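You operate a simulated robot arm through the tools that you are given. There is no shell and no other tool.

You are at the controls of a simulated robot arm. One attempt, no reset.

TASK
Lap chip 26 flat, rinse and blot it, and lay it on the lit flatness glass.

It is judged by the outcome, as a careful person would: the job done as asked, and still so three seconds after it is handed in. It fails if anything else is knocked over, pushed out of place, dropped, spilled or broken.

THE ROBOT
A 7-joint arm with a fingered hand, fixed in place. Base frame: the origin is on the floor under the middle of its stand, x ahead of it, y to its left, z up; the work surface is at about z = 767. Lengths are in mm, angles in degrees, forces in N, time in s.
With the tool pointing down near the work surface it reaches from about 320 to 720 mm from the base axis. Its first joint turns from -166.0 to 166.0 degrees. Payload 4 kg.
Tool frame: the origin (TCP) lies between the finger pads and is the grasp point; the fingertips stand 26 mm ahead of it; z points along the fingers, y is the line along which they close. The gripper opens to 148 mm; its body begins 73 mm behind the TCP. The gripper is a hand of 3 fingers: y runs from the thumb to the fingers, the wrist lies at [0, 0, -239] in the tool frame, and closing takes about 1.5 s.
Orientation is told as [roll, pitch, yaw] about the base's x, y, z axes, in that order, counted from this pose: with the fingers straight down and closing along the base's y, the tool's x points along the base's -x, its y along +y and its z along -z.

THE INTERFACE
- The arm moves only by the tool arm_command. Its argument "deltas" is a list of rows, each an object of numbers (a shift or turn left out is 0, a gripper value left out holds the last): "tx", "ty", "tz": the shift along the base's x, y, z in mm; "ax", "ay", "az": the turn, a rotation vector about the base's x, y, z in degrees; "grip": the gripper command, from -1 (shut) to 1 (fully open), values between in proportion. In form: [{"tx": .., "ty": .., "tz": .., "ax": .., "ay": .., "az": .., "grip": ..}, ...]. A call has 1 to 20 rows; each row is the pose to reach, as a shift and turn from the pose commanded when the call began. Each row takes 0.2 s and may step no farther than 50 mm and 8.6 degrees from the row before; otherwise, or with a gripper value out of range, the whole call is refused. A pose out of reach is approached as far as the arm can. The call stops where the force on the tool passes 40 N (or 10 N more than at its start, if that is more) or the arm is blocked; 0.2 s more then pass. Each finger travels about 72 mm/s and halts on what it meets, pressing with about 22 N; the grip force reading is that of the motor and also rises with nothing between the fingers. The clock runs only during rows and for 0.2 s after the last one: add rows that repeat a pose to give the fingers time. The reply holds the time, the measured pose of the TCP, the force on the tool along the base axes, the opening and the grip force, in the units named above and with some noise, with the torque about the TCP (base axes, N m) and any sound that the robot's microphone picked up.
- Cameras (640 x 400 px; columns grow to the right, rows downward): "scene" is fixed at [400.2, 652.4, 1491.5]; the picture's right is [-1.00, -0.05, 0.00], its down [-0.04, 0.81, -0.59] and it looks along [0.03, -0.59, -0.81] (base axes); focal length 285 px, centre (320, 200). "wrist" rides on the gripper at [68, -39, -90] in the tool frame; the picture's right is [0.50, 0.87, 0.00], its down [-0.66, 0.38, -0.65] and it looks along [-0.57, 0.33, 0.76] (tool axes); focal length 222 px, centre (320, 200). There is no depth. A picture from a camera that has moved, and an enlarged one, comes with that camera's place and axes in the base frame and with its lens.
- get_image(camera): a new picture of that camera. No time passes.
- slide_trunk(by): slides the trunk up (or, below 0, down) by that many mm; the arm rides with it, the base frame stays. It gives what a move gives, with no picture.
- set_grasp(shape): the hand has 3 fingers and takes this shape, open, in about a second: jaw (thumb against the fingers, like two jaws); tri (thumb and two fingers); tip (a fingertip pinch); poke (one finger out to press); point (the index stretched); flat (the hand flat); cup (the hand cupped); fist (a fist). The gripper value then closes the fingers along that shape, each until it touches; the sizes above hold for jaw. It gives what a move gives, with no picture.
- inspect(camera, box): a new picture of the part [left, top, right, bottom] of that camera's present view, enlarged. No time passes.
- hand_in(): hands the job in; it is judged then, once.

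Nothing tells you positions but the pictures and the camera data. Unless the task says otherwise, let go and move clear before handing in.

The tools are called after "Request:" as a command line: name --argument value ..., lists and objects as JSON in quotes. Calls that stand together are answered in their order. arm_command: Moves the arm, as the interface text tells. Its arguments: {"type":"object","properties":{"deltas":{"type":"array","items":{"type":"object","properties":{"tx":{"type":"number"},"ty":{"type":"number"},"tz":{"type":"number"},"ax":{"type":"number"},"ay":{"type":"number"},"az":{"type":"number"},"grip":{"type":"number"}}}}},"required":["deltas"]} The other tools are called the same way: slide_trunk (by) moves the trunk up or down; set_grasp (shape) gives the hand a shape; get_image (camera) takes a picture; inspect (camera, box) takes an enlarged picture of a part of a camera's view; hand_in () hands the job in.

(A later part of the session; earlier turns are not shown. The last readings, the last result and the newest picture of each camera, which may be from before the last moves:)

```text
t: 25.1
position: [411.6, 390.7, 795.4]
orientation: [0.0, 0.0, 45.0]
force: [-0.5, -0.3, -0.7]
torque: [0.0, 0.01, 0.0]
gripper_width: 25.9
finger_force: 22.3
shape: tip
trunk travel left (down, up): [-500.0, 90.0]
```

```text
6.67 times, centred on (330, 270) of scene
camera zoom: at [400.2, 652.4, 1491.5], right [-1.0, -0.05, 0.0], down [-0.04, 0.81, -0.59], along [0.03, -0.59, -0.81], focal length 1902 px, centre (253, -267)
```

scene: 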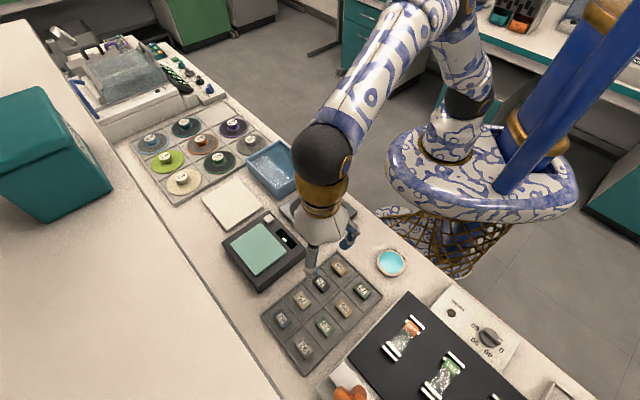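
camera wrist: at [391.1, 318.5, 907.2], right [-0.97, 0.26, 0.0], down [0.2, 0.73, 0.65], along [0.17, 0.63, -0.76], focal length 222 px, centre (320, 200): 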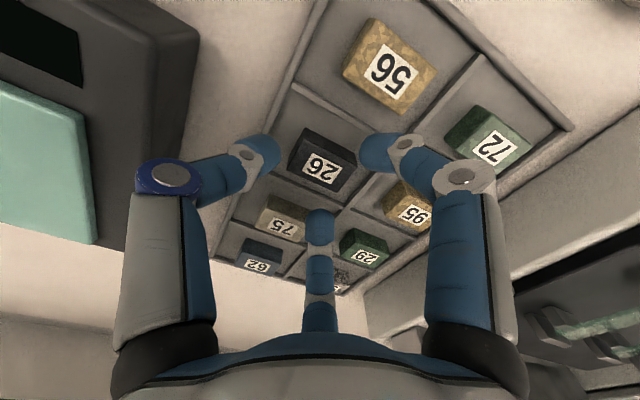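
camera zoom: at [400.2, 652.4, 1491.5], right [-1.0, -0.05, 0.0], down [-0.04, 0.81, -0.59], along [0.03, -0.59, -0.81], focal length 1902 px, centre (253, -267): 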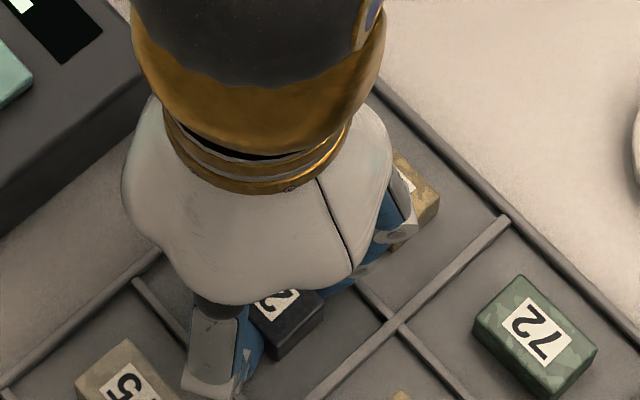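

The chip is gripped (width 25.9, 22 N), with the thumb on its end and the fingers on the long sides. I'll lift 5 mm to test the hold.

Request:
arm_command --deltas '[{"tz": 1}, {"tz": 2}, {"tz": 3.5}, {"tz": 5}, {"tz": 5}]'

Request:
inspect --camera "wrist" --box '[225, 100, 425, 240]'

Request:
inspect --camera "scene" --box '[290, 240, 370, 300]'

```text
t: 26.3
position: [411.7, 391.5, 801.6]
orientation: [0.0, 0.1, 45.0]
force: [0.5, 0.0, -0.5]
torque: [-0.01, 0.01, 0.02]
gripper_width: 26.1
finger_force: 21.0
shape: tip
trunk travel left (down, up): [-500.0, 90.0]
```

```text
2.86 times, centred on (325, 170) of wrist
camera zoom: at [391.4, 317.1, 893.0], right [-0.97, 0.26, 0.0], down [0.2, 0.73, 0.65], along [0.17, 0.63, -0.76], focal length 635 px, centre (306, 286)
```

zoom: 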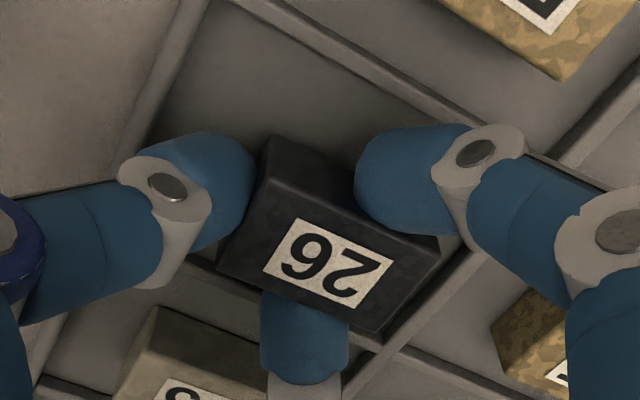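

```text
6.67 times, centred on (330, 270) of scene
camera zoom: at [400.2, 652.4, 1491.5], right [-1.0, -0.05, 0.0], down [-0.04, 0.81, -0.59], along [0.03, -0.59, -0.81], focal length 1902 px, centre (253, -267)
```

zoom: 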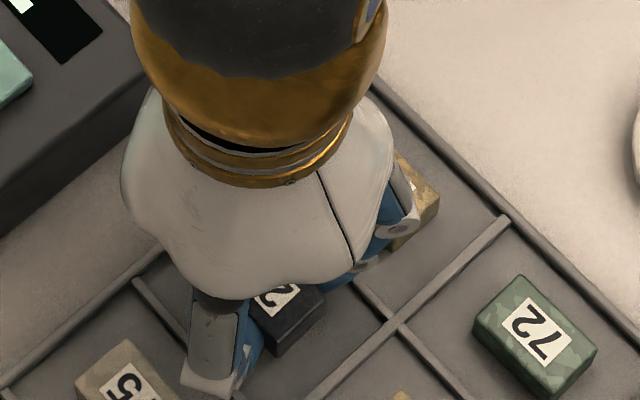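

The chip is held firmly and moves with the fingers. I'll lift it to about z 900 and carry it over the lapping plate to measure that surface.

Request:
arm_command --deltas '[{"tz": 20}, {"tz": 50}, {"tz": 90}, {"tx": 4, "ty": -36, "tz": 100}, {"tx": 8, "ty": -72, "tz": 100}, {"tx": 12, "ty": -108, "tz": 100}, {"tx": 15, "ty": -144, "tz": 100}, {"tx": 18, "ty": -180, "tz": 100}, {"tx": 18.5, "ty": -215, "tz": 100}, {"tx": 18.5, "ty": -215, "tz": 100}]'

Request:
get_image --camera "wrist"

Request:
inspect --camera "scene" --box '[230, 110, 370, 260]'

Request:
inspect --camera "scene" --box '[250, 240, 390, 380]'

```text
t: 28.5
position: [430.5, 175.2, 899.5]
orientation: [0.0, 0.0, 44.9]
force: [0.8, -0.4, -0.8]
torque: [-0.03, -0.03, 0.01]
gripper_width: 25.5
finger_force: 21.9
shape: tip
trunk travel left (down, up): [-500.0, 90.0]
```

```text
taken
camera wrist: at [410.1, 100.4, 990.6], right [-0.97, 0.26, 0.0], down [0.2, 0.73, 0.65], along [0.17, 0.63, -0.76], focal length 222 px, centre (320, 200)
```

wrist: 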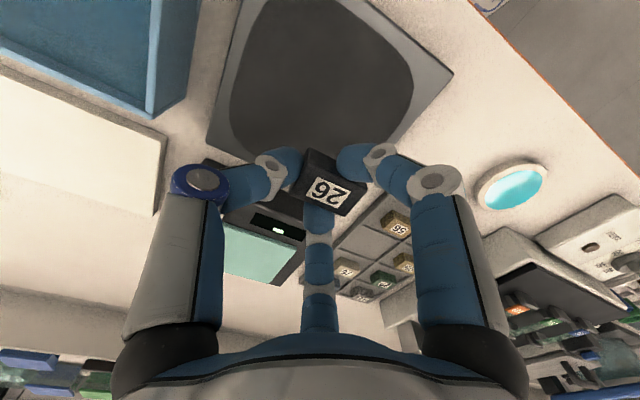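

```text
2.67 times, centred on (300, 185) of scene
camera zoom: at [400.2, 652.4, 1491.5], right [-1.0, -0.05, 0.0], down [-0.04, 0.81, -0.59], along [0.03, -0.59, -0.81], focal length 761 px, centre (373, 240)
```

zoom: 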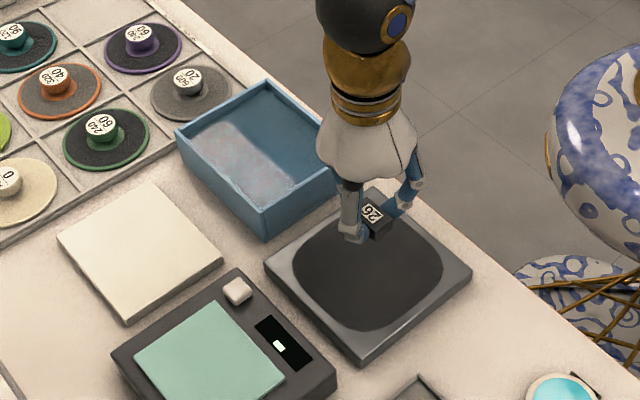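

```text
2.86 times, centred on (320, 310) of scene
camera zoom: at [400.2, 652.4, 1491.5], right [-1.0, -0.05, 0.0], down [-0.04, 0.81, -0.59], along [0.03, -0.59, -0.81], focal length 815 px, centre (320, -114)
```

zoom: 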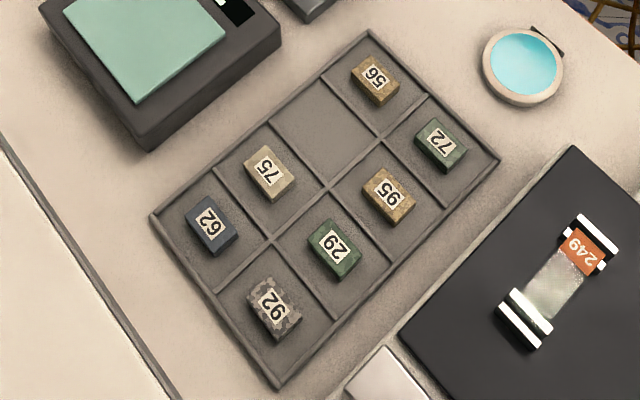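

The chip is up cleanly and the tray is undisturbed. The plate is a ~163 mm square centred near (430, 172), so I'll lower the chip over its middle and feel for contact in small steps.

Request:
arm_command --deltas '[{"tx": 3, "ty": -8, "tz": -25}, {"tx": 3, "ty": -8, "tz": -50}, {"tx": 3, "ty": -8, "tz": -70}, {"tx": 3, "ty": -8, "tz": -78}, {"tx": 3, "ty": -8, "tz": -78}]'

Request:
get_image --camera "wrist"

Request:
inspect --camera "scene" --box '[270, 150, 370, 240]'

```text
t: 29.7
position: [434.5, 168.9, 822.8]
orientation: [0.0, 0.0, 45.0]
force: [0.0, -0.8, -0.6]
torque: [-0.01, -0.01, 0.0]
gripper_width: 25.5
finger_force: 22.2
shape: tip
trunk travel left (down, up): [-500.0, 90.0]
```

```text
taken
camera wrist: at [413.8, 94.4, 914.0], right [-0.97, 0.26, 0.0], down [0.2, 0.73, 0.65], along [0.17, 0.63, -0.76], focal length 222 px, centre (320, 200)
```

wrist: 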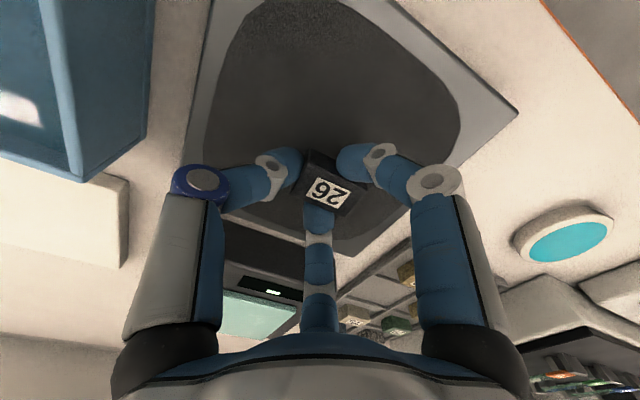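

```text
4.44 times, centred on (320, 195) of scene
camera zoom: at [400.2, 652.4, 1491.5], right [-1.0, -0.05, 0.0], down [-0.04, 0.81, -0.59], along [0.03, -0.59, -0.81], focal length 1268 px, centre (320, 222)
```

zoom: 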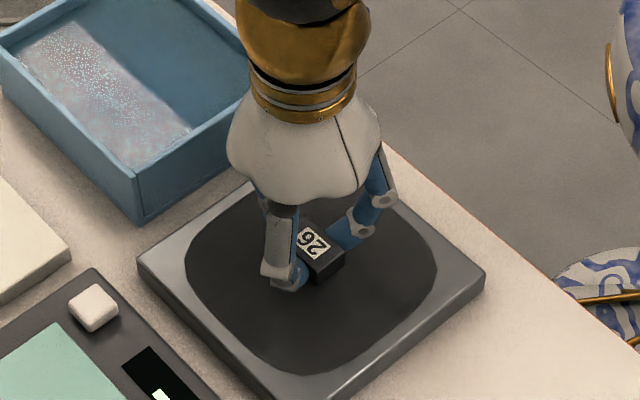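

Request:
arm_command --deltas '[{"tz": -2}, {"tz": -4}, {"tz": -4}]'

Request:
arm_command --deltas '[{"tz": -2}, {"tz": -2}]'

Request:
arm_command --deltas '[{"tz": -1}, {"tz": -2}, {"tz": -2}]'

```text
t: 30.5
position: [434.1, 168.5, 819.8]
orientation: [0.0, 0.0, 44.9]
force: [-0.2, 0.4, -1.2]
torque: [-0.02, 0.01, 0.01]
gripper_width: 25.5
finger_force: 22.4
shape: tip
trunk travel left (down, up): [-500.0, 90.0]
```

```text
t: 31.1
position: [433.9, 169.1, 816.0]
orientation: [0.1, -0.1, 45.0]
force: [-0.2, -0.6, -0.4]
torque: [-0.06, 0.01, 0.01]
gripper_width: 25.4
finger_force: 21.5
shape: tip
trunk travel left (down, up): [-500.0, 90.0]
```

```text
t: 31.9
position: [433.3, 169.6, 815.8]
orientation: [0.0, 0.1, 45.2]
force: [-0.1, -0.6, 0.2]
torque: [0.01, 0.02, 0.0]
gripper_width: 25.3
finger_force: 22.2
shape: tip
trunk travel left (down, up): [-500.0, 90.0]
```

Request:
arm_command --deltas '[{"tz": -1}, {"tz": -1}]'

Request:
arm_command --deltas '[{"tz": -1}, {"tz": -1}]'

Request:
arm_command --deltas '[{"tz": -1}, {"tz": -1}]'

```text
t: 32.5
position: [433.0, 168.6, 814.7]
orientation: [0.0, 0.0, 45.0]
force: [0.9, -0.3, -0.4]
torque: [0.01, -0.01, 0.01]
gripper_width: 25.6
finger_force: 22.4
shape: tip
trunk travel left (down, up): [-500.0, 90.0]
```

```text
t: 33.1
position: [433.1, 169.5, 812.2]
orientation: [0.1, 0.0, 45.0]
force: [0.4, -0.9, -0.4]
torque: [0.0, 0.0, 0.02]
gripper_width: 25.6
finger_force: 22.0
shape: tip
trunk travel left (down, up): [-500.0, 90.0]
```

```text
t: 33.7
position: [432.6, 169.2, 812.2]
orientation: [0.0, 0.0, 45.0]
force: [-0.3, -1.0, -1.4]
torque: [-0.01, -0.01, 0.05]
gripper_width: 25.2
finger_force: 22.3
shape: tip
trunk travel left (down, up): [-500.0, 90.0]
```

Request:
arm_command --deltas '[{"tz": -1}, {"tz": -1}]'

Request:
arm_command --deltas '[{"tz": -1}, {"tz": -1}]'

Request:
inspect --camera "scene" --box '[290, 170, 350, 225]'

```text
t: 34.3
position: [433.3, 169.1, 811.3]
orientation: [-0.1, 0.0, 45.1]
force: [0.8, 0.2, 0.3]
torque: [-0.01, 0.01, 0.02]
gripper_width: 25.7
finger_force: 22.6
shape: tip
trunk travel left (down, up): [-500.0, 90.0]
```

```text
t: 34.9
position: [433.3, 169.0, 810.5]
orientation: [0.0, 0.0, 45.0]
force: [0.1, -0.3, -0.5]
torque: [-0.01, -0.03, 0.01]
gripper_width: 25.4
finger_force: 22.3
shape: tip
trunk travel left (down, up): [-500.0, 90.0]
```

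```text
7.27 times, centred on (320, 198) of scene
camera zoom: at [400.2, 652.4, 1491.5], right [-1.0, -0.05, 0.0], down [-0.04, 0.81, -0.59], along [0.03, -0.59, -0.81], focal length 2075 px, centre (320, 218)
```

zoom: 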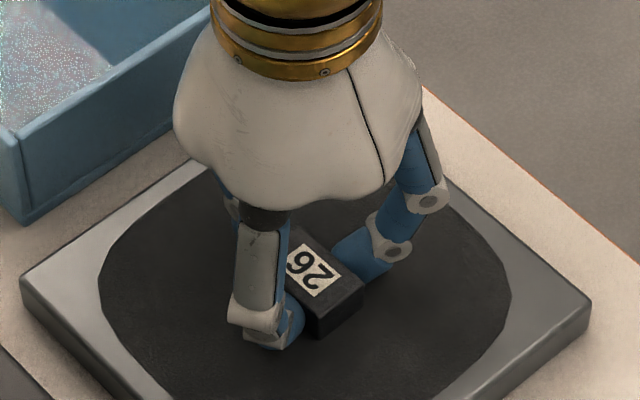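

Request:
arm_command --deltas '[{"tz": -1}, {"tz": -1}]'

Request:
arm_command --deltas '[{"tz": -1}, {"tz": -1}]'

Request:
arm_command --deltas '[{"tz": -1}, {"tz": -1}]'

```text
t: 35.5
position: [432.1, 168.7, 810.1]
orientation: [0.1, -0.1, 45.0]
force: [0.3, 0.8, 5.6]
torque: [0.06, 0.0, 0.06]
gripper_width: 25.6
finger_force: 21.9
shape: tip
trunk travel left (down, up): [-500.0, 90.0]
```

```text
t: 36.1
position: [432.6, 169.1, 808.0]
orientation: [0.1, -0.1, 45.0]
force: [0.6, 1.0, 15.2]
torque: [0.04, 0.0, 0.01]
gripper_width: 26.2
finger_force: 22.1
shape: tip
trunk travel left (down, up): [-500.0, 90.0]
```

```text
t: 36.7
position: [433.5, 167.7, 806.9]
orientation: [0.0, -0.1, 45.0]
force: [2.0, 0.3, 26.7]
torque: [0.0, -0.02, -0.02]
gripper_width: 26.6
finger_force: 21.4
shape: tip
trunk travel left (down, up): [-500.0, 90.0]
```

Contact at TCP ≈ 809, rising about 10 N/mm with no sign of slip. I'll ease off to roughly 14 N and make a first lapping circle of 28 mm radius inside the dark area.

Request:
arm_command --deltas '[{"tz": 1.2}, {"tx": 9, "tz": 1.2}, {"tx": 19, "tz": 1.2}, {"tx": 28, "tz": 1.2}, {"tx": 25.9, "ty": 10.7, "tz": 1.2}, {"tx": 19.8, "ty": 19.8, "tz": 1.2}, {"tx": 10.7, "ty": 25.9, "tz": 1.2}, {"tx": 0, "ty": 28, "tz": 1.2}, {"tx": -10.7, "ty": 25.9, "tz": 1.2}, {"tx": -19.8, "ty": 19.8, "tz": 1.2}, {"tx": -25.9, "ty": 10.7, "tz": 1.2}, {"tx": -28, "ty": 0, "tz": 1.2}, {"tx": -25.9, "ty": -10.7, "tz": 1.2}, {"tx": -19.8, "ty": -19.8, "tz": 1.2}, {"tx": -10.7, "ty": -25.9, "tz": 1.2}, {"tx": 0, "ty": -28, "tz": 1.2}, {"tx": 10.7, "ty": -25.9, "tz": 1.2}, {"tx": 19.8, "ty": -19.8, "tz": 1.2}, {"tx": 25.9, "ty": -10.7, "tz": 1.2}, {"tx": 28, "ty": 0, "tz": 1.2}]'

Request:
inspect --camera "wrist" --box '[225, 100, 425, 240]'

Request:
inspect --camera "scene" --box '[260, 150, 370, 250]'

```text
t: 40.9
position: [458.9, 169.6, 808.5]
orientation: [0.0, -0.1, 45.0]
force: [-0.2, -2.6, 6.1]
torque: [-0.05, 0.0, 0.03]
gripper_width: 26.6
finger_force: 21.9
shape: tip
trunk travel left (down, up): [-500.0, 90.0]
```

```text
2.86 times, centred on (325, 170) of wrist
camera zoom: at [440.4, 94.3, 899.6], right [-0.97, 0.26, 0.0], down [0.2, 0.73, 0.65], along [0.17, 0.63, -0.76], focal length 635 px, centre (306, 286)
```

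zoom: 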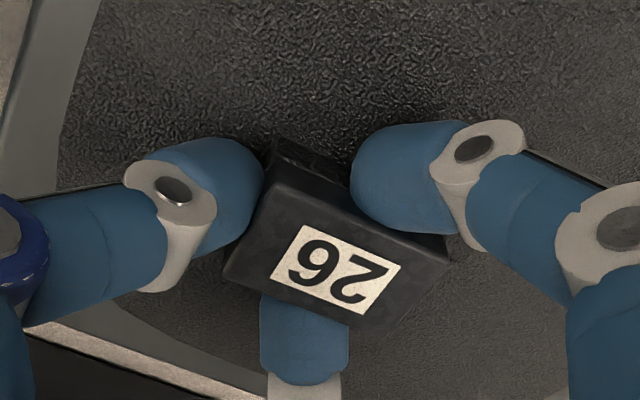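

```text
4.00 times, centred on (315, 200) of scene
camera zoom: at [400.2, 652.4, 1491.5], right [-1.0, -0.05, 0.0], down [-0.04, 0.81, -0.59], along [0.03, -0.59, -0.81], focal length 1141 px, centre (340, 200)
```

zoom: 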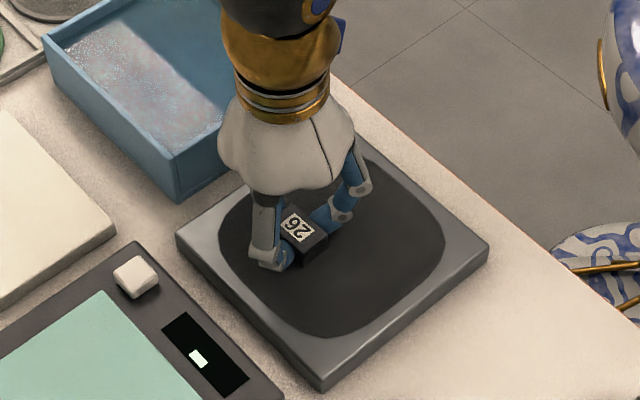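

The circle went smoothly and the chip is still square in the fingers, with the load down to about 6 N. I'll add a little pressure and do two more circles each way.

Request:
arm_command --deltas '[{"tx": -5.35, "ty": 16.46, "tz": -0.5}, {"tx": -19.35, "ty": 26.63, "tz": -0.5}, {"tx": -36.65, "ty": 26.63, "tz": -0.5}, {"tx": -50.65, "ty": 16.46, "tz": -0.5}, {"tx": -56, "ty": 0, "tz": -0.5}, {"tx": -50.65, "ty": -16.46, "tz": -0.5}, {"tx": -36.65, "ty": -26.63, "tz": -0.5}, {"tx": -19.35, "ty": -26.63, "tz": -0.5}, {"tx": -5.35, "ty": -16.46, "tz": -0.5}, {"tx": 0, "ty": 0, "tz": -0.5}, {"tx": -5.35, "ty": 16.46, "tz": -0.5}, {"tx": -19.35, "ty": 26.63, "tz": -0.5}, {"tx": -36.65, "ty": 26.63, "tz": -0.5}, {"tx": -50.65, "ty": 16.46, "tz": -0.5}, {"tx": -56, "ty": 0, "tz": -0.5}, {"tx": -50.65, "ty": -16.46, "tz": -0.5}, {"tx": -36.65, "ty": -26.63, "tz": -0.5}, {"tx": -19.35, "ty": -26.63, "tz": -0.5}, {"tx": -5.35, "ty": -16.46, "tz": -0.5}, {"tx": 0, "ty": 0, "tz": -0.5}]'

Request:
inspect --camera "wrist" --box '[225, 100, 425, 240]'

Request:
inspect --camera "scene" --box '[230, 150, 370, 290]'

```text
t: 45.1
position: [461.4, 169.6, 807.5]
orientation: [0.0, 0.0, 44.9]
force: [-0.9, -2.4, 5.6]
torque: [0.0, 0.06, -0.01]
gripper_width: 26.7
finger_force: 22.2
shape: tip
trunk travel left (down, up): [-500.0, 90.0]
```

```text
2.86 times, centred on (325, 170) of wrist
camera zoom: at [440.6, 94.0, 899.3], right [-0.97, 0.26, 0.0], down [0.2, 0.73, 0.65], along [0.17, 0.63, -0.76], focal length 635 px, centre (306, 286)
```

zoom: 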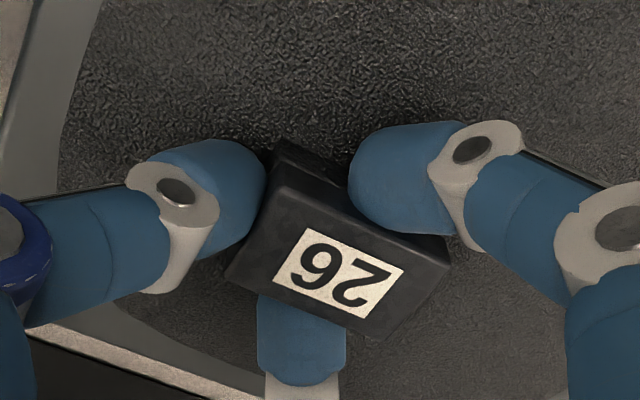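

```text
2.86 times, centred on (300, 220) of scene
camera zoom: at [400.2, 652.4, 1491.5], right [-1.0, -0.05, 0.0], down [-0.04, 0.81, -0.59], along [0.03, -0.59, -0.81], focal length 815 px, centre (377, 143)
```

zoom: 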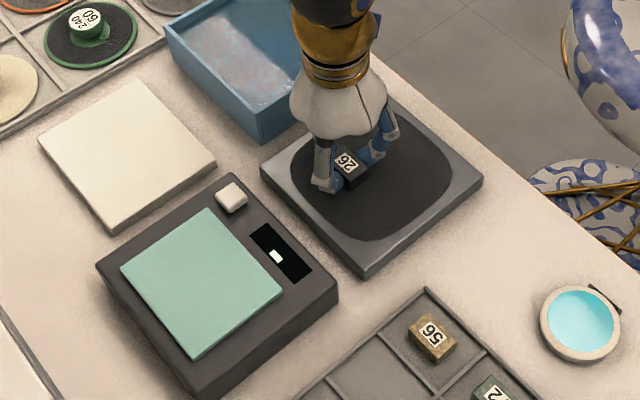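

The display and surroundings are unchanged, and the chip has settled about 1 mm in the fingers, which is fine. I'll continue with the circles reversed at the same height.

Request:
arm_command --deltas '[{"tx": -5.35, "ty": -16.46}, {"tx": -19.35, "ty": -26.63}, {"tx": -36.65, "ty": -26.63}, {"tx": -50.65, "ty": -16.46}, {"tx": -56, "ty": 0}, {"tx": -50.65, "ty": 16.46}, {"tx": -36.65, "ty": 26.63}, {"tx": -19.35, "ty": 26.63}, {"tx": -5.35, "ty": 16.46}, {"tx": 0, "ty": 0}, {"tx": -5.35, "ty": -16.46}, {"tx": -19.35, "ty": -26.63}, {"tx": -36.65, "ty": -26.63}, {"tx": -50.65, "ty": -16.46}, {"tx": -56, "ty": 0}, {"tx": -50.65, "ty": 16.46}, {"tx": -36.65, "ty": 26.63}, {"tx": -19.35, "ty": 26.63}, {"tx": -5.35, "ty": 16.46}, {"tx": 0, "ty": 0}]'

Request:
inspect --camera "wrist" --box '[225, 100, 425, 240]'

```text
t: 49.3
position: [461.9, 170.8, 807.4]
orientation: [0.0, -0.1, 44.9]
force: [-0.3, 4.3, 15.6]
torque: [0.23, 0.1, -0.01]
gripper_width: 25.8
finger_force: 21.5
shape: tip
trunk travel left (down, up): [-500.0, 90.0]
```

```text
2.86 times, centred on (325, 170) of wrist
camera zoom: at [440.9, 95.4, 898.8], right [-0.97, 0.26, 0.0], down [0.19, 0.73, 0.65], along [0.17, 0.63, -0.76], focal length 635 px, centre (306, 286)
```

zoom: 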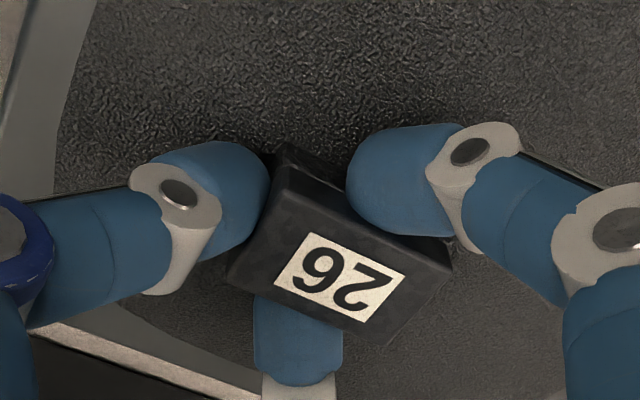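

Request:
inspect --camera "scene" --box '[285, 170, 345, 225]'

Request:
arm_command --deltas '[{"tx": -3, "ty": 0}, {"tx": -6, "ty": 0}]'

```text
7.27 times, centred on (315, 198) of scene
camera zoom: at [400.2, 652.4, 1491.5], right [-1.0, -0.05, 0.0], down [-0.04, 0.81, -0.59], along [0.03, -0.59, -0.81], focal length 2075 px, centre (356, 218)
```

zoom: 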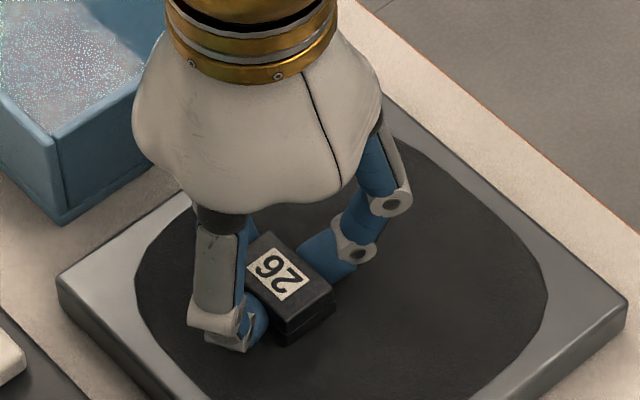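

```text
t: 49.9
position: [454.7, 168.6, 807.2]
orientation: [-0.1, 0.0, 45.0]
force: [4.8, 0.4, 15.8]
torque: [0.21, -0.14, -0.04]
gripper_width: 25.8
finger_force: 22.0
shape: tip
trunk travel left (down, up): [-500.0, 90.0]
```

The load has moved to one edge, so a fingertip is probably brushing the plate after the chip crept up. The chip is resting flat, so I'll release it here, rise about 3 mm and regrip square.

Request:
arm_command --deltas '[{"tz": 0.8}, {"tz": 1.5, "grip": -0.55}, {"tz": 1.5}, {"tz": 1.5}, {"tz": 3}, {"tz": 3}]'

Request:
inspect --camera "wrist" --box '[225, 100, 425, 240]'

Request:
inspect --camera "scene" --box '[285, 170, 345, 225]'

```text
t: 51.3
position: [455.9, 168.3, 810.9]
orientation: [0.0, 0.0, 45.1]
force: [0.0, 0.0, 0.6]
torque: [-0.04, 0.03, 0.0]
gripper_width: 33.4
finger_force: 0.1
shape: tip
trunk travel left (down, up): [-500.0, 90.0]
```

```text
2.86 times, centred on (325, 170) of wrist
camera zoom: at [434.6, 93.9, 901.8], right [-0.97, 0.26, 0.0], down [0.2, 0.73, 0.65], along [0.17, 0.63, -0.76], focal length 635 px, centre (306, 286)
```

zoom: 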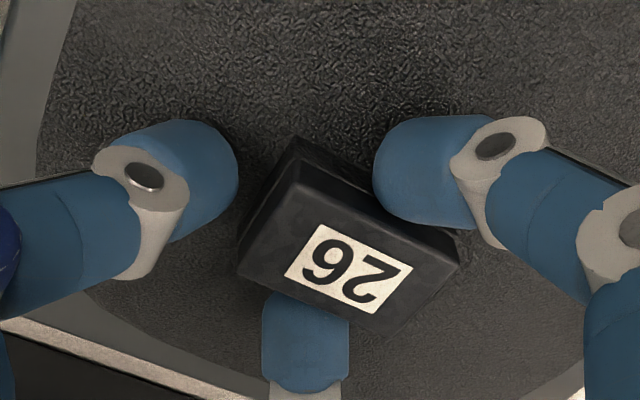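

```text
7.27 times, centred on (315, 198) of scene
camera zoom: at [400.2, 652.4, 1491.5], right [-1.0, -0.05, 0.0], down [-0.04, 0.81, -0.59], along [0.03, -0.59, -0.81], focal length 2075 px, centre (356, 218)
```

zoom: 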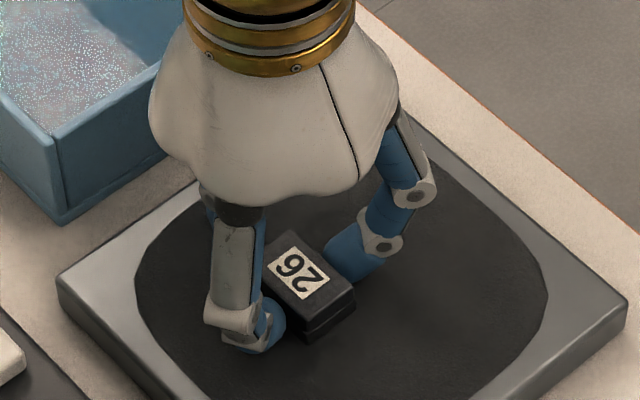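

The chip is resting flat, but the thumb has pushed it about 8–10 mm off-centre along its length. I'll open slightly more, recentre over it and check before regripping.

Request:
arm_command --deltas '[{"grip": -0.44}, {"grip": -0.44}, {"tx": -2.5, "ty": 2.2}, {"tx": -5, "ty": 4.5}, {"tx": -5, "ty": 4.5}]'

Request:
inspect --camera "wrist" --box '[225, 100, 425, 240]'

```text
t: 52.5
position: [450.3, 173.1, 810.8]
orientation: [0.0, -0.1, 45.0]
force: [-0.7, -1.3, 0.9]
torque: [-0.03, 0.01, 0.0]
gripper_width: 40.9
finger_force: 0.1
shape: tip
trunk travel left (down, up): [-500.0, 90.0]
```

```text
2.86 times, centred on (325, 170) of wrist
camera zoom: at [429.6, 98.1, 902.1], right [-0.97, 0.26, 0.0], down [0.2, 0.73, 0.65], along [0.17, 0.63, -0.76], focal length 635 px, centre (306, 286)
```

zoom: 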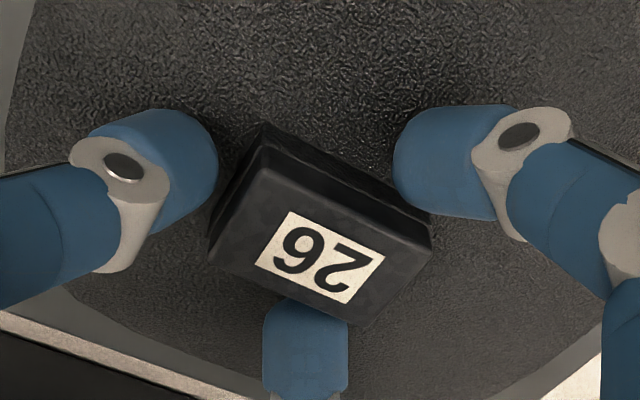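

Request:
arm_command --deltas '[{"grip": -0.6}, {"grip": -0.8}, {"grip": -1}, {"grip": -1}, {"grip": -1}, {"grip": -1}, {"grip": -1}]'

Request:
inspect --camera "wrist" --box '[225, 100, 425, 240]'

Request:
inspect --camera "scene" --box '[285, 170, 345, 225]'

```text
t: 54.1
position: [448.9, 172.6, 811.1]
orientation: [0.1, -0.1, 45.0]
force: [0.4, 0.3, 0.7]
torque: [0.02, 0.01, 0.02]
gripper_width: 25.9
finger_force: 21.4
shape: tip
trunk travel left (down, up): [-500.0, 90.0]
```

```text
2.86 times, centred on (325, 170) of wrist
camera zoom: at [429.7, 98.1, 902.1], right [-0.97, 0.26, 0.0], down [0.2, 0.73, 0.65], along [0.17, 0.63, -0.76], focal length 635 px, centre (306, 286)
```

zoom: 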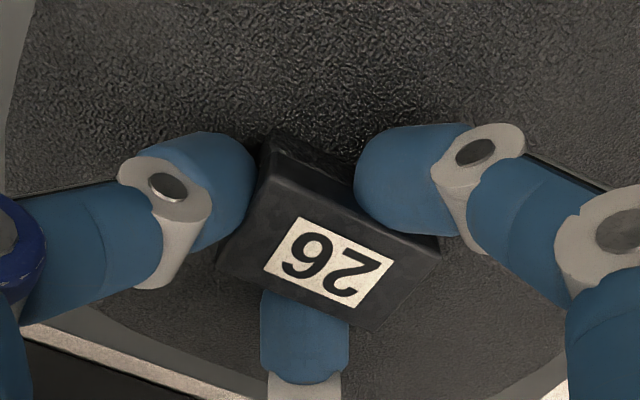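

```text
7.27 times, centred on (315, 198) of scene
camera zoom: at [400.2, 652.4, 1491.5], right [-1.0, -0.05, 0.0], down [-0.04, 0.81, -0.59], along [0.03, -0.59, -0.81], focal length 2075 px, centre (356, 218)
```

zoom: 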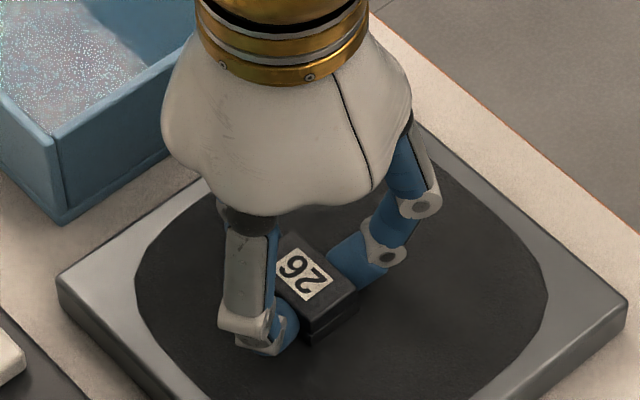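

Regripped and square. I'll press about 0.7 mm (around 7 N) and make another circle, checking for drift afterwards.

Request:
arm_command --deltas '[{"tz": -0.7}, {"tx": 6, "ty": -2, "tz": -0.7}, {"tx": 11, "ty": -4, "tz": -0.7}, {"tx": 8.87, "ty": 6.71, "tz": -0.7}, {"tx": 2.8, "ty": 15.8, "tz": -0.7}, {"tx": -6.29, "ty": 21.87, "tz": -0.7}, {"tx": -17, "ty": 24, "tz": -0.7}, {"tx": -27.71, "ty": 21.87, "tz": -0.7}, {"tx": -36.8, "ty": 15.8, "tz": -0.7}, {"tx": -42.87, "ty": 6.71, "tz": -0.7}, {"tx": -45, "ty": -4, "tz": -0.7}, {"tx": -42.87, "ty": -14.71, "tz": -0.7}, {"tx": -36.8, "ty": -23.8, "tz": -0.7}, {"tx": -27.71, "ty": -29.87, "tz": -0.7}, {"tx": -17, "ty": -32, "tz": -0.7}, {"tx": -6.29, "ty": -29.87, "tz": -0.7}, {"tx": 2.8, "ty": -23.8, "tz": -0.7}, {"tx": 8.87, "ty": -14.71, "tz": -0.7}, {"tx": 11, "ty": -4, "tz": -0.7}, {"tx": 11, "ty": -4, "tz": -0.7}]'

Request:
inspect --camera "wrist" --box '[225, 100, 425, 240]'

```text
t: 58.3
position: [461.1, 170.5, 810.5]
orientation: [0.1, -0.1, 44.9]
force: [0.1, 0.3, 0.2]
torque: [0.02, 0.0, -0.02]
gripper_width: 25.9
finger_force: 21.8
shape: tip
trunk travel left (down, up): [-500.0, 90.0]
```

```text
2.86 times, centred on (325, 170) of wrist
camera zoom: at [440.5, 95.1, 902.4], right [-0.97, 0.26, 0.0], down [0.2, 0.73, 0.65], along [0.17, 0.63, -0.76], focal length 635 px, centre (306, 286)
```

zoom: 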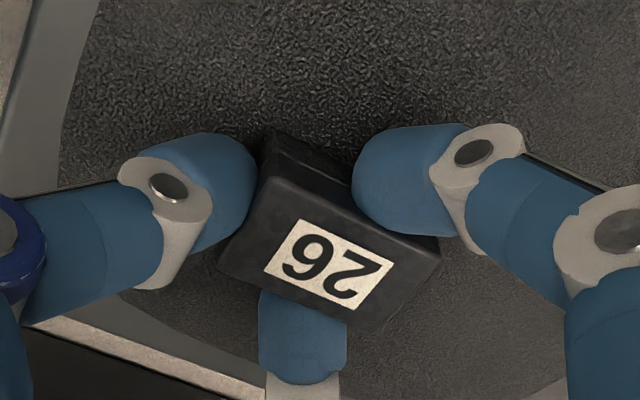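

That pass had no load; closing lifted the chip slightly. I'll lower in small steps until the plate is felt again.

Request:
arm_command --deltas '[{"tz": -0.6}, {"tz": -0.6}]'

Request:
arm_command --deltas '[{"tz": -0.6}, {"tz": -0.6}]'

Request:
arm_command --deltas '[{"tz": -0.5}, {"tz": -0.5}]'

```text
t: 58.9
position: [462.1, 169.3, 809.6]
orientation: [0.0, 0.0, 45.0]
force: [-0.6, 0.9, 0.2]
torque: [0.01, 0.02, 0.02]
gripper_width: 25.9
finger_force: 21.7
shape: tip
trunk travel left (down, up): [-500.0, 90.0]
```

```text
t: 59.5
position: [461.1, 168.8, 809.6]
orientation: [0.0, 0.0, 45.0]
force: [-0.1, -0.1, 1.7]
torque: [0.04, 0.0, 0.01]
gripper_width: 25.8
finger_force: 22.1
shape: tip
trunk travel left (down, up): [-500.0, 90.0]
```

```text
t: 60.1
position: [461.0, 168.8, 808.9]
orientation: [0.0, -0.2, 45.0]
force: [0.8, 1.1, 9.4]
torque: [0.04, 0.0, 0.01]
gripper_width: 26.2
finger_force: 22.5
shape: tip
trunk travel left (down, up): [-500.0, 90.0]
```

Contact is back at about 9 N. Two circles at this height.

Request:
arm_command --deltas '[{"tx": -5.35, "ty": 16.46}, {"tx": -19.35, "ty": 26.63}, {"tx": -36.65, "ty": 26.63}, {"tx": -50.65, "ty": 16.46}, {"tx": -56, "ty": 0}, {"tx": -50.65, "ty": -16.46}, {"tx": -36.65, "ty": -26.63}, {"tx": -19.35, "ty": -26.63}, {"tx": -5.35, "ty": -16.46}, {"tx": 0, "ty": 0}]'

Request:
inspect --camera "wrist" --box '[225, 100, 425, 240]'

```text
t: 62.3
position: [461.4, 169.4, 808.6]
orientation: [0.0, 0.0, 45.0]
force: [-0.3, -3.4, 8.3]
torque: [-0.03, 0.02, 0.01]
gripper_width: 26.2
finger_force: 22.0
shape: tip
trunk travel left (down, up): [-500.0, 90.0]
```

```text
2.86 times, centred on (325, 170) of wrist
camera zoom: at [440.2, 94.8, 900.2], right [-0.97, 0.26, 0.0], down [0.2, 0.73, 0.65], along [0.17, 0.63, -0.76], focal length 635 px, centre (306, 286)
```

zoom: 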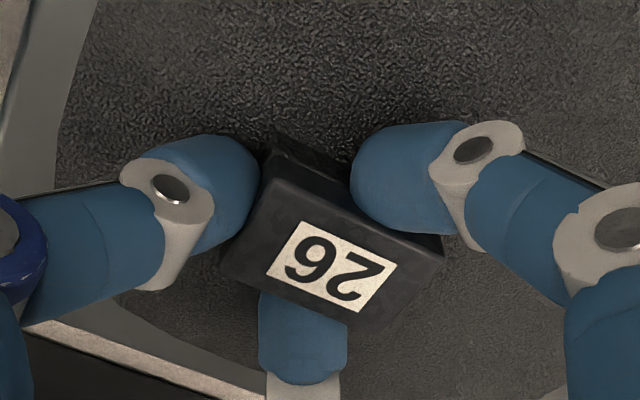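

Steady at 8 N with little drift. Two more circles in the same direction.

Request:
arm_command --deltas '[{"tx": -5.35, "ty": 16.46}, {"tx": -19.35, "ty": 26.63}, {"tx": -36.65, "ty": 26.63}, {"tx": -50.65, "ty": 16.46}, {"tx": -56, "ty": 0}, {"tx": -50.65, "ty": -16.46}, {"tx": -36.65, "ty": -26.63}, {"tx": -19.35, "ty": -26.63}, {"tx": -5.35, "ty": -16.46}, {"tx": 0, "ty": 0}, {"tx": -5.35, "ty": 16.46}, {"tx": -19.35, "ty": 26.63}, {"tx": -36.65, "ty": 26.63}, {"tx": -50.65, "ty": 16.46}, {"tx": -56, "ty": 0}, {"tx": -50.65, "ty": -16.46}, {"tx": -36.65, "ty": -26.63}, {"tx": -19.35, "ty": -26.63}, {"tx": -5.35, "ty": -16.46}, {"tx": 0, "ty": 0}]'

Request:
inspect --camera "wrist" --box '[225, 100, 425, 240]'

Request:
inspect --camera "scene" --box '[285, 170, 345, 225]'

```text
t: 66.5
position: [460.9, 167.3, 808.1]
orientation: [-0.1, 0.2, 45.0]
force: [0.3, -1.6, 7.5]
torque: [0.0, 0.04, -0.04]
gripper_width: 26.0
finger_force: 22.4
shape: tip
trunk travel left (down, up): [-500.0, 90.0]
```

```text
2.86 times, centred on (325, 170) of wrist
camera zoom: at [440.6, 92.7, 899.8], right [-0.97, 0.26, 0.0], down [0.2, 0.73, 0.65], along [0.17, 0.63, -0.76], focal length 635 px, centre (306, 286)
```

zoom: 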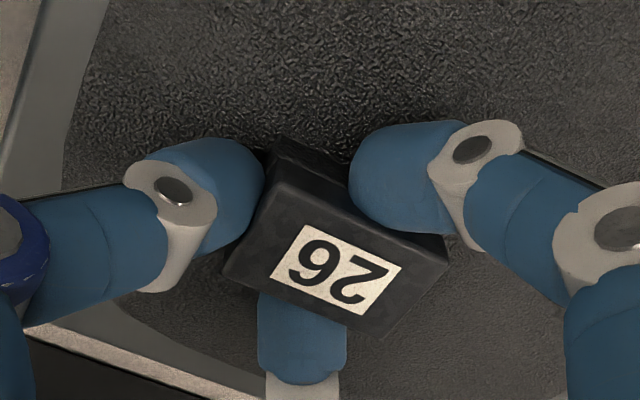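

```text
7.27 times, centred on (315, 198) of scene
camera zoom: at [400.2, 652.4, 1491.5], right [-1.0, -0.05, 0.0], down [-0.04, 0.81, -0.59], along [0.03, -0.59, -0.81], focal length 2075 px, centre (356, 218)
```

zoom: 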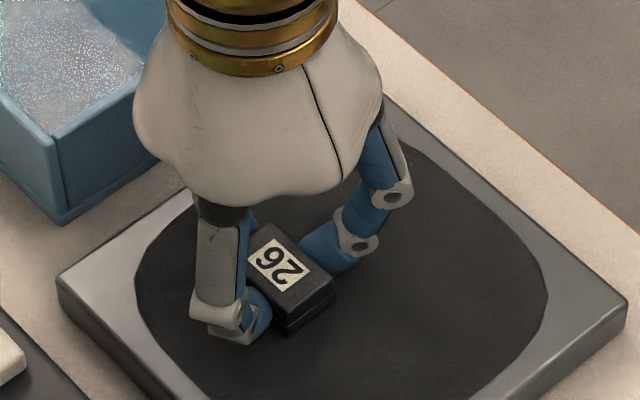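

The hold is stable and the surface contact is good. Now the reverse direction for evenness, watching for drift.

Request:
arm_command --deltas '[{"tx": -5.35, "ty": -16.46}, {"tx": -19.35, "ty": -26.63}, {"tx": -36.65, "ty": -26.63}, {"tx": -50.65, "ty": -16.46}, {"tx": -56, "ty": 0}, {"tx": -50.65, "ty": 16.46}, {"tx": -36.65, "ty": 26.63}, {"tx": -19.35, "ty": 26.63}, {"tx": -5.35, "ty": 16.46}, {"tx": 0, "ty": 0}]'

Request:
inspect --camera "wrist" --box '[225, 100, 425, 240]'

Request:
inspect --camera "scene" --box '[295, 190, 325, 220]'

```text
t: 68.7
position: [460.8, 171.0, 808.8]
orientation: [0.0, 0.0, 45.0]
force: [-0.4, 0.3, 1.0]
torque: [0.01, 0.01, 0.04]
gripper_width: 26.0
finger_force: 22.3
shape: tip
trunk travel left (down, up): [-500.0, 90.0]
```

```text
2.86 times, centred on (325, 170) of wrist
camera zoom: at [440.5, 95.0, 900.0], right [-0.97, 0.26, 0.0], down [0.2, 0.73, 0.65], along [0.17, 0.63, -0.76], focal length 635 px, centre (306, 286)
```

zoom: 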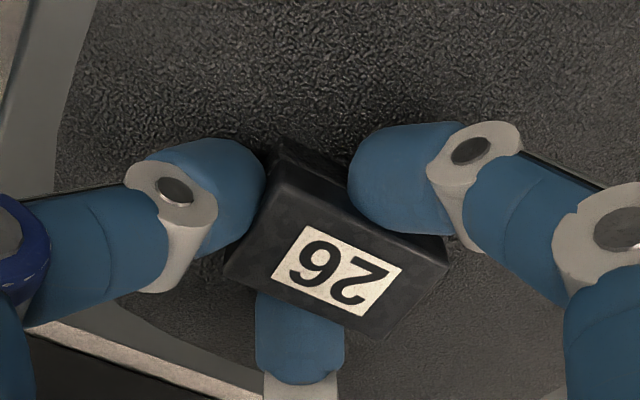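

```text
13.33 times, centred on (310, 205) of scene
camera zoom: at [400.2, 652.4, 1491.5], right [-1.0, -0.05, 0.0], down [-0.04, 0.81, -0.59], along [0.03, -0.59, -0.81], focal length 3804 px, centre (453, 133)
```

zoom: 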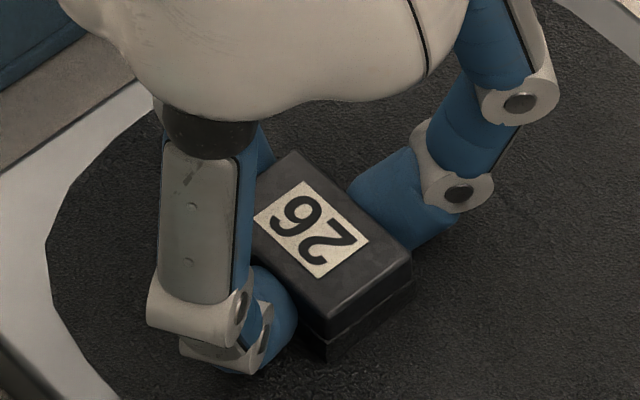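

A dark slurry band now shows round the chip's lower half, so it is being lapped. The load has fallen to 1 N, so I'll press 0.5 mm more and do two further circles.

Request:
arm_command --deltas '[{"tx": -5.35, "ty": 16.46, "tz": -0.5}, {"tx": -19.35, "ty": 26.63, "tz": -0.5}, {"tx": -36.65, "ty": 26.63, "tz": -0.5}, {"tx": -50.65, "ty": 16.46, "tz": -0.5}, {"tx": -56, "ty": 0, "tz": -0.5}, {"tx": -50.65, "ty": -16.46, "tz": -0.5}, {"tx": -36.65, "ty": -26.63, "tz": -0.5}, {"tx": -19.35, "ty": -26.63, "tz": -0.5}, {"tx": -5.35, "ty": -16.46, "tz": -0.5}, {"tx": 0, "ty": 0, "tz": -0.5}, {"tx": -5.35, "ty": 16.46, "tz": -0.5}, {"tx": -19.35, "ty": 26.63, "tz": -0.5}, {"tx": -36.65, "ty": 26.63, "tz": -0.5}, {"tx": -50.65, "ty": 16.46, "tz": -0.5}, {"tx": -56, "ty": 0, "tz": -0.5}, {"tx": -50.65, "ty": -16.46, "tz": -0.5}, {"tx": -36.65, "ty": -26.63, "tz": -0.5}, {"tx": -19.35, "ty": -26.63, "tz": -0.5}, {"tx": -5.35, "ty": -16.46, "tz": -0.5}, {"tx": 0, "ty": 0, "tz": -0.5}]'

Request:
inspect --camera "wrist" --box '[225, 100, 425, 240]'

Request:
inspect --camera "scene" --box '[295, 190, 325, 220]'

```text
t: 72.9
position: [462.1, 168.2, 807.0]
orientation: [0.1, 0.0, 45.0]
force: [-0.3, -2.5, 8.1]
torque: [-0.06, 0.06, -0.01]
gripper_width: 26.0
finger_force: 21.7
shape: tip
trunk travel left (down, up): [-500.0, 90.0]
```

```text
2.86 times, centred on (325, 170) of wrist
camera zoom: at [441.3, 93.4, 899.2], right [-0.97, 0.26, 0.0], down [0.2, 0.73, 0.65], along [0.17, 0.63, -0.76], focal length 635 px, centre (306, 286)
```

zoom: 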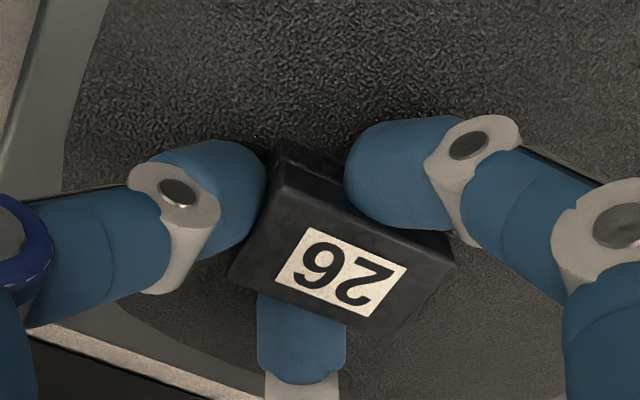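

```text
13.33 times, centred on (310, 205) of scene
camera zoom: at [400.2, 652.4, 1491.5], right [-1.0, -0.05, 0.0], down [-0.04, 0.81, -0.59], along [0.03, -0.59, -0.81], focal length 3804 px, centre (453, 133)
```

zoom: 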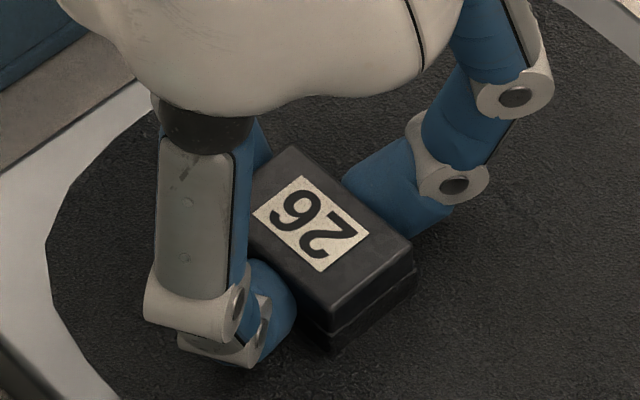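

Good, 8 N throughout. I'll release on the plate, recentre, regrip a little higher for fingertip clearance, and then finish with a few more circles.

Request:
arm_command --deltas '[{"tz": 0.8}, {"tz": 0.8, "grip": -0.44}, {"tz": 0.8}, {"tz": 0.8}, {"tz": 2.5}, {"tx": -2.5, "ty": 2.2, "tz": 4.2}, {"tx": -5, "ty": 4.5, "tz": 4.2}, {"tx": -5, "ty": 4.5, "tz": 4.2}]'

Request:
inspect --camera "wrist" --box '[225, 100, 425, 240]'

Request:
inspect --camera "scene" --box '[295, 190, 335, 225]'

```text
t: 74.7
position: [455.6, 173.9, 812.1]
orientation: [0.0, 0.0, 45.0]
force: [0.1, 0.1, -0.3]
torque: [-0.02, -0.01, 0.01]
gripper_width: 40.9
finger_force: 0.0
shape: tip
trunk travel left (down, up): [-500.0, 90.0]
```

```text
2.86 times, centred on (325, 170) of wrist
camera zoom: at [435.4, 99.0, 903.4], right [-0.97, 0.26, 0.0], down [0.2, 0.73, 0.65], along [0.17, 0.63, -0.76], focal length 635 px, centre (306, 286)
```

zoom: 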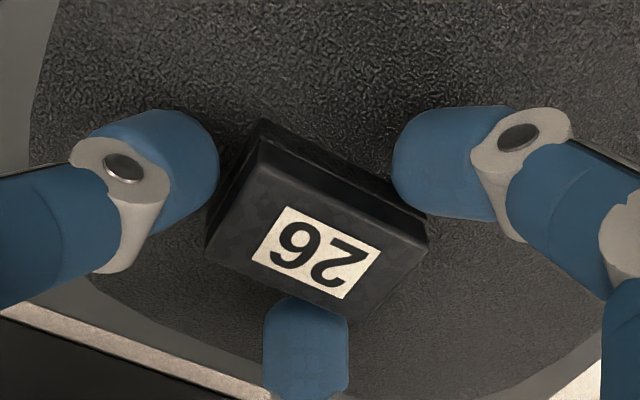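

```text
11.43 times, centred on (315, 208) of scene
camera zoom: at [400.2, 652.4, 1491.5], right [-1.0, -0.05, 0.0], down [-0.04, 0.81, -0.59], along [0.03, -0.59, -0.81], focal length 3261 px, centre (377, 114)
```

zoom: 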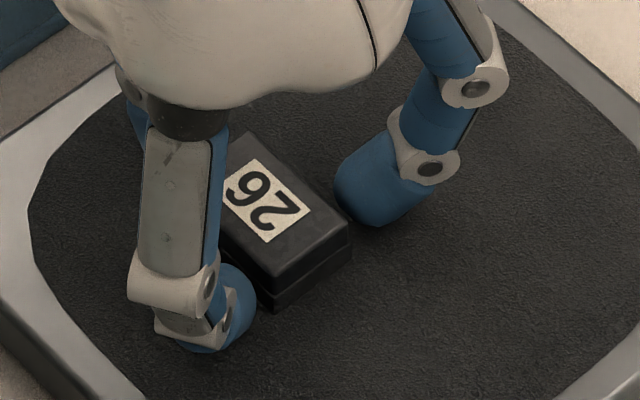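

Request:
arm_command --deltas '[{"grip": -0.6}, {"grip": -0.8}, {"grip": -1}, {"grip": -1}, {"grip": -1}, {"grip": -1}, {"grip": -1}]'

Request:
arm_command --deltas '[{"tx": 3, "ty": -2, "tz": -0.8}, {"tx": 5, "ty": -4.5, "tz": -1.4}, {"tx": 5, "ty": -4.5, "tz": -1.4}]'

Request:
arm_command --deltas '[{"tz": -0.6}, {"tz": -0.6}]'

```text
t: 76.3
position: [456.0, 174.5, 811.9]
orientation: [0.0, 0.0, 45.0]
force: [-0.2, 0.2, 0.3]
torque: [-0.05, 0.0, 0.02]
gripper_width: 25.6
finger_force: 22.3
shape: tip
trunk travel left (down, up): [-500.0, 90.0]
```

```text
t: 77.1
position: [461.3, 170.7, 810.4]
orientation: [0.0, 0.0, 45.0]
force: [-1.1, 1.2, 1.8]
torque: [0.06, 0.0, 0.0]
gripper_width: 25.8
finger_force: 21.7
shape: tip
trunk travel left (down, up): [-500.0, 90.0]
```

```text
t: 77.7
position: [461.0, 170.4, 810.7]
orientation: [0.0, -0.1, 45.0]
force: [0.8, 0.0, 11.0]
torque: [0.03, 0.01, -0.04]
gripper_width: 26.0
finger_force: 21.8
shape: tip
trunk travel left (down, up): [-500.0, 90.0]
```

Contact at about 11 N with good fingertip clearance. Two circles one way, then two the other.

Request:
arm_command --deltas '[{"tx": -5.35, "ty": 16.46}, {"tx": -19.35, "ty": 26.63}, {"tx": -36.65, "ty": 26.63}, {"tx": -50.65, "ty": 16.46}, {"tx": -56, "ty": 0}, {"tx": -50.65, "ty": -16.46}, {"tx": -36.65, "ty": -26.63}, {"tx": -19.35, "ty": -26.63}, {"tx": -5.35, "ty": -16.46}, {"tx": 0, "ty": 0}, {"tx": -5.35, "ty": 16.46}, {"tx": -19.35, "ty": 26.63}, {"tx": -36.65, "ty": 26.63}, {"tx": -50.65, "ty": 16.46}, {"tx": -56, "ty": 0}, {"tx": -50.65, "ty": -16.46}, {"tx": -36.65, "ty": -26.63}, {"tx": -19.35, "ty": -26.63}, {"tx": -5.35, "ty": -16.46}, {"tx": 0, "ty": 0}]'

Request:
inspect --camera "wrist" --box '[225, 100, 425, 240]'

```text
t: 81.9
position: [461.5, 168.2, 811.9]
orientation: [0.0, 0.0, 45.0]
force: [-0.1, 0.3, 0.1]
torque: [-0.02, 0.0, 0.0]
gripper_width: 26.6
finger_force: 22.1
shape: tip
trunk travel left (down, up): [-500.0, 90.0]
```

```text
2.86 times, centred on (325, 170) of wrist
camera zoom: at [440.8, 93.6, 902.6], right [-0.97, 0.26, 0.0], down [0.2, 0.73, 0.65], along [0.17, 0.63, -0.76], focal length 635 px, centre (306, 286)
```

zoom: 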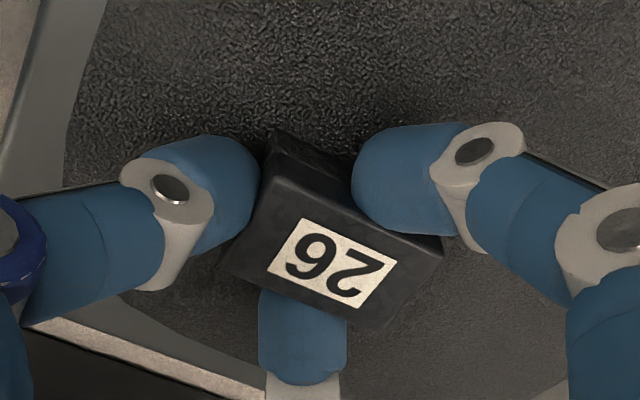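

The load eased off again as the chip settled in the fingers. I'll bring it back to about 8 N and repeat.

Request:
arm_command --deltas '[{"tz": -0.6}, {"tz": -0.6}]'

Request:
arm_command --deltas '[{"tz": -0.4}, {"tz": -0.4}]'

```text
t: 82.5
position: [460.3, 169.4, 810.0]
orientation: [-0.1, -0.1, 45.0]
force: [0.6, 0.5, 1.9]
torque: [0.01, -0.02, -0.01]
gripper_width: 26.7
finger_force: 21.8
shape: tip
trunk travel left (down, up): [-500.0, 90.0]
```

```text
t: 83.1
position: [460.8, 169.0, 809.8]
orientation: [0.0, -0.1, 45.0]
force: [0.7, -0.7, 4.4]
torque: [0.03, -0.04, -0.01]
gripper_width: 26.9
finger_force: 22.1
shape: tip
trunk travel left (down, up): [-500.0, 90.0]
```

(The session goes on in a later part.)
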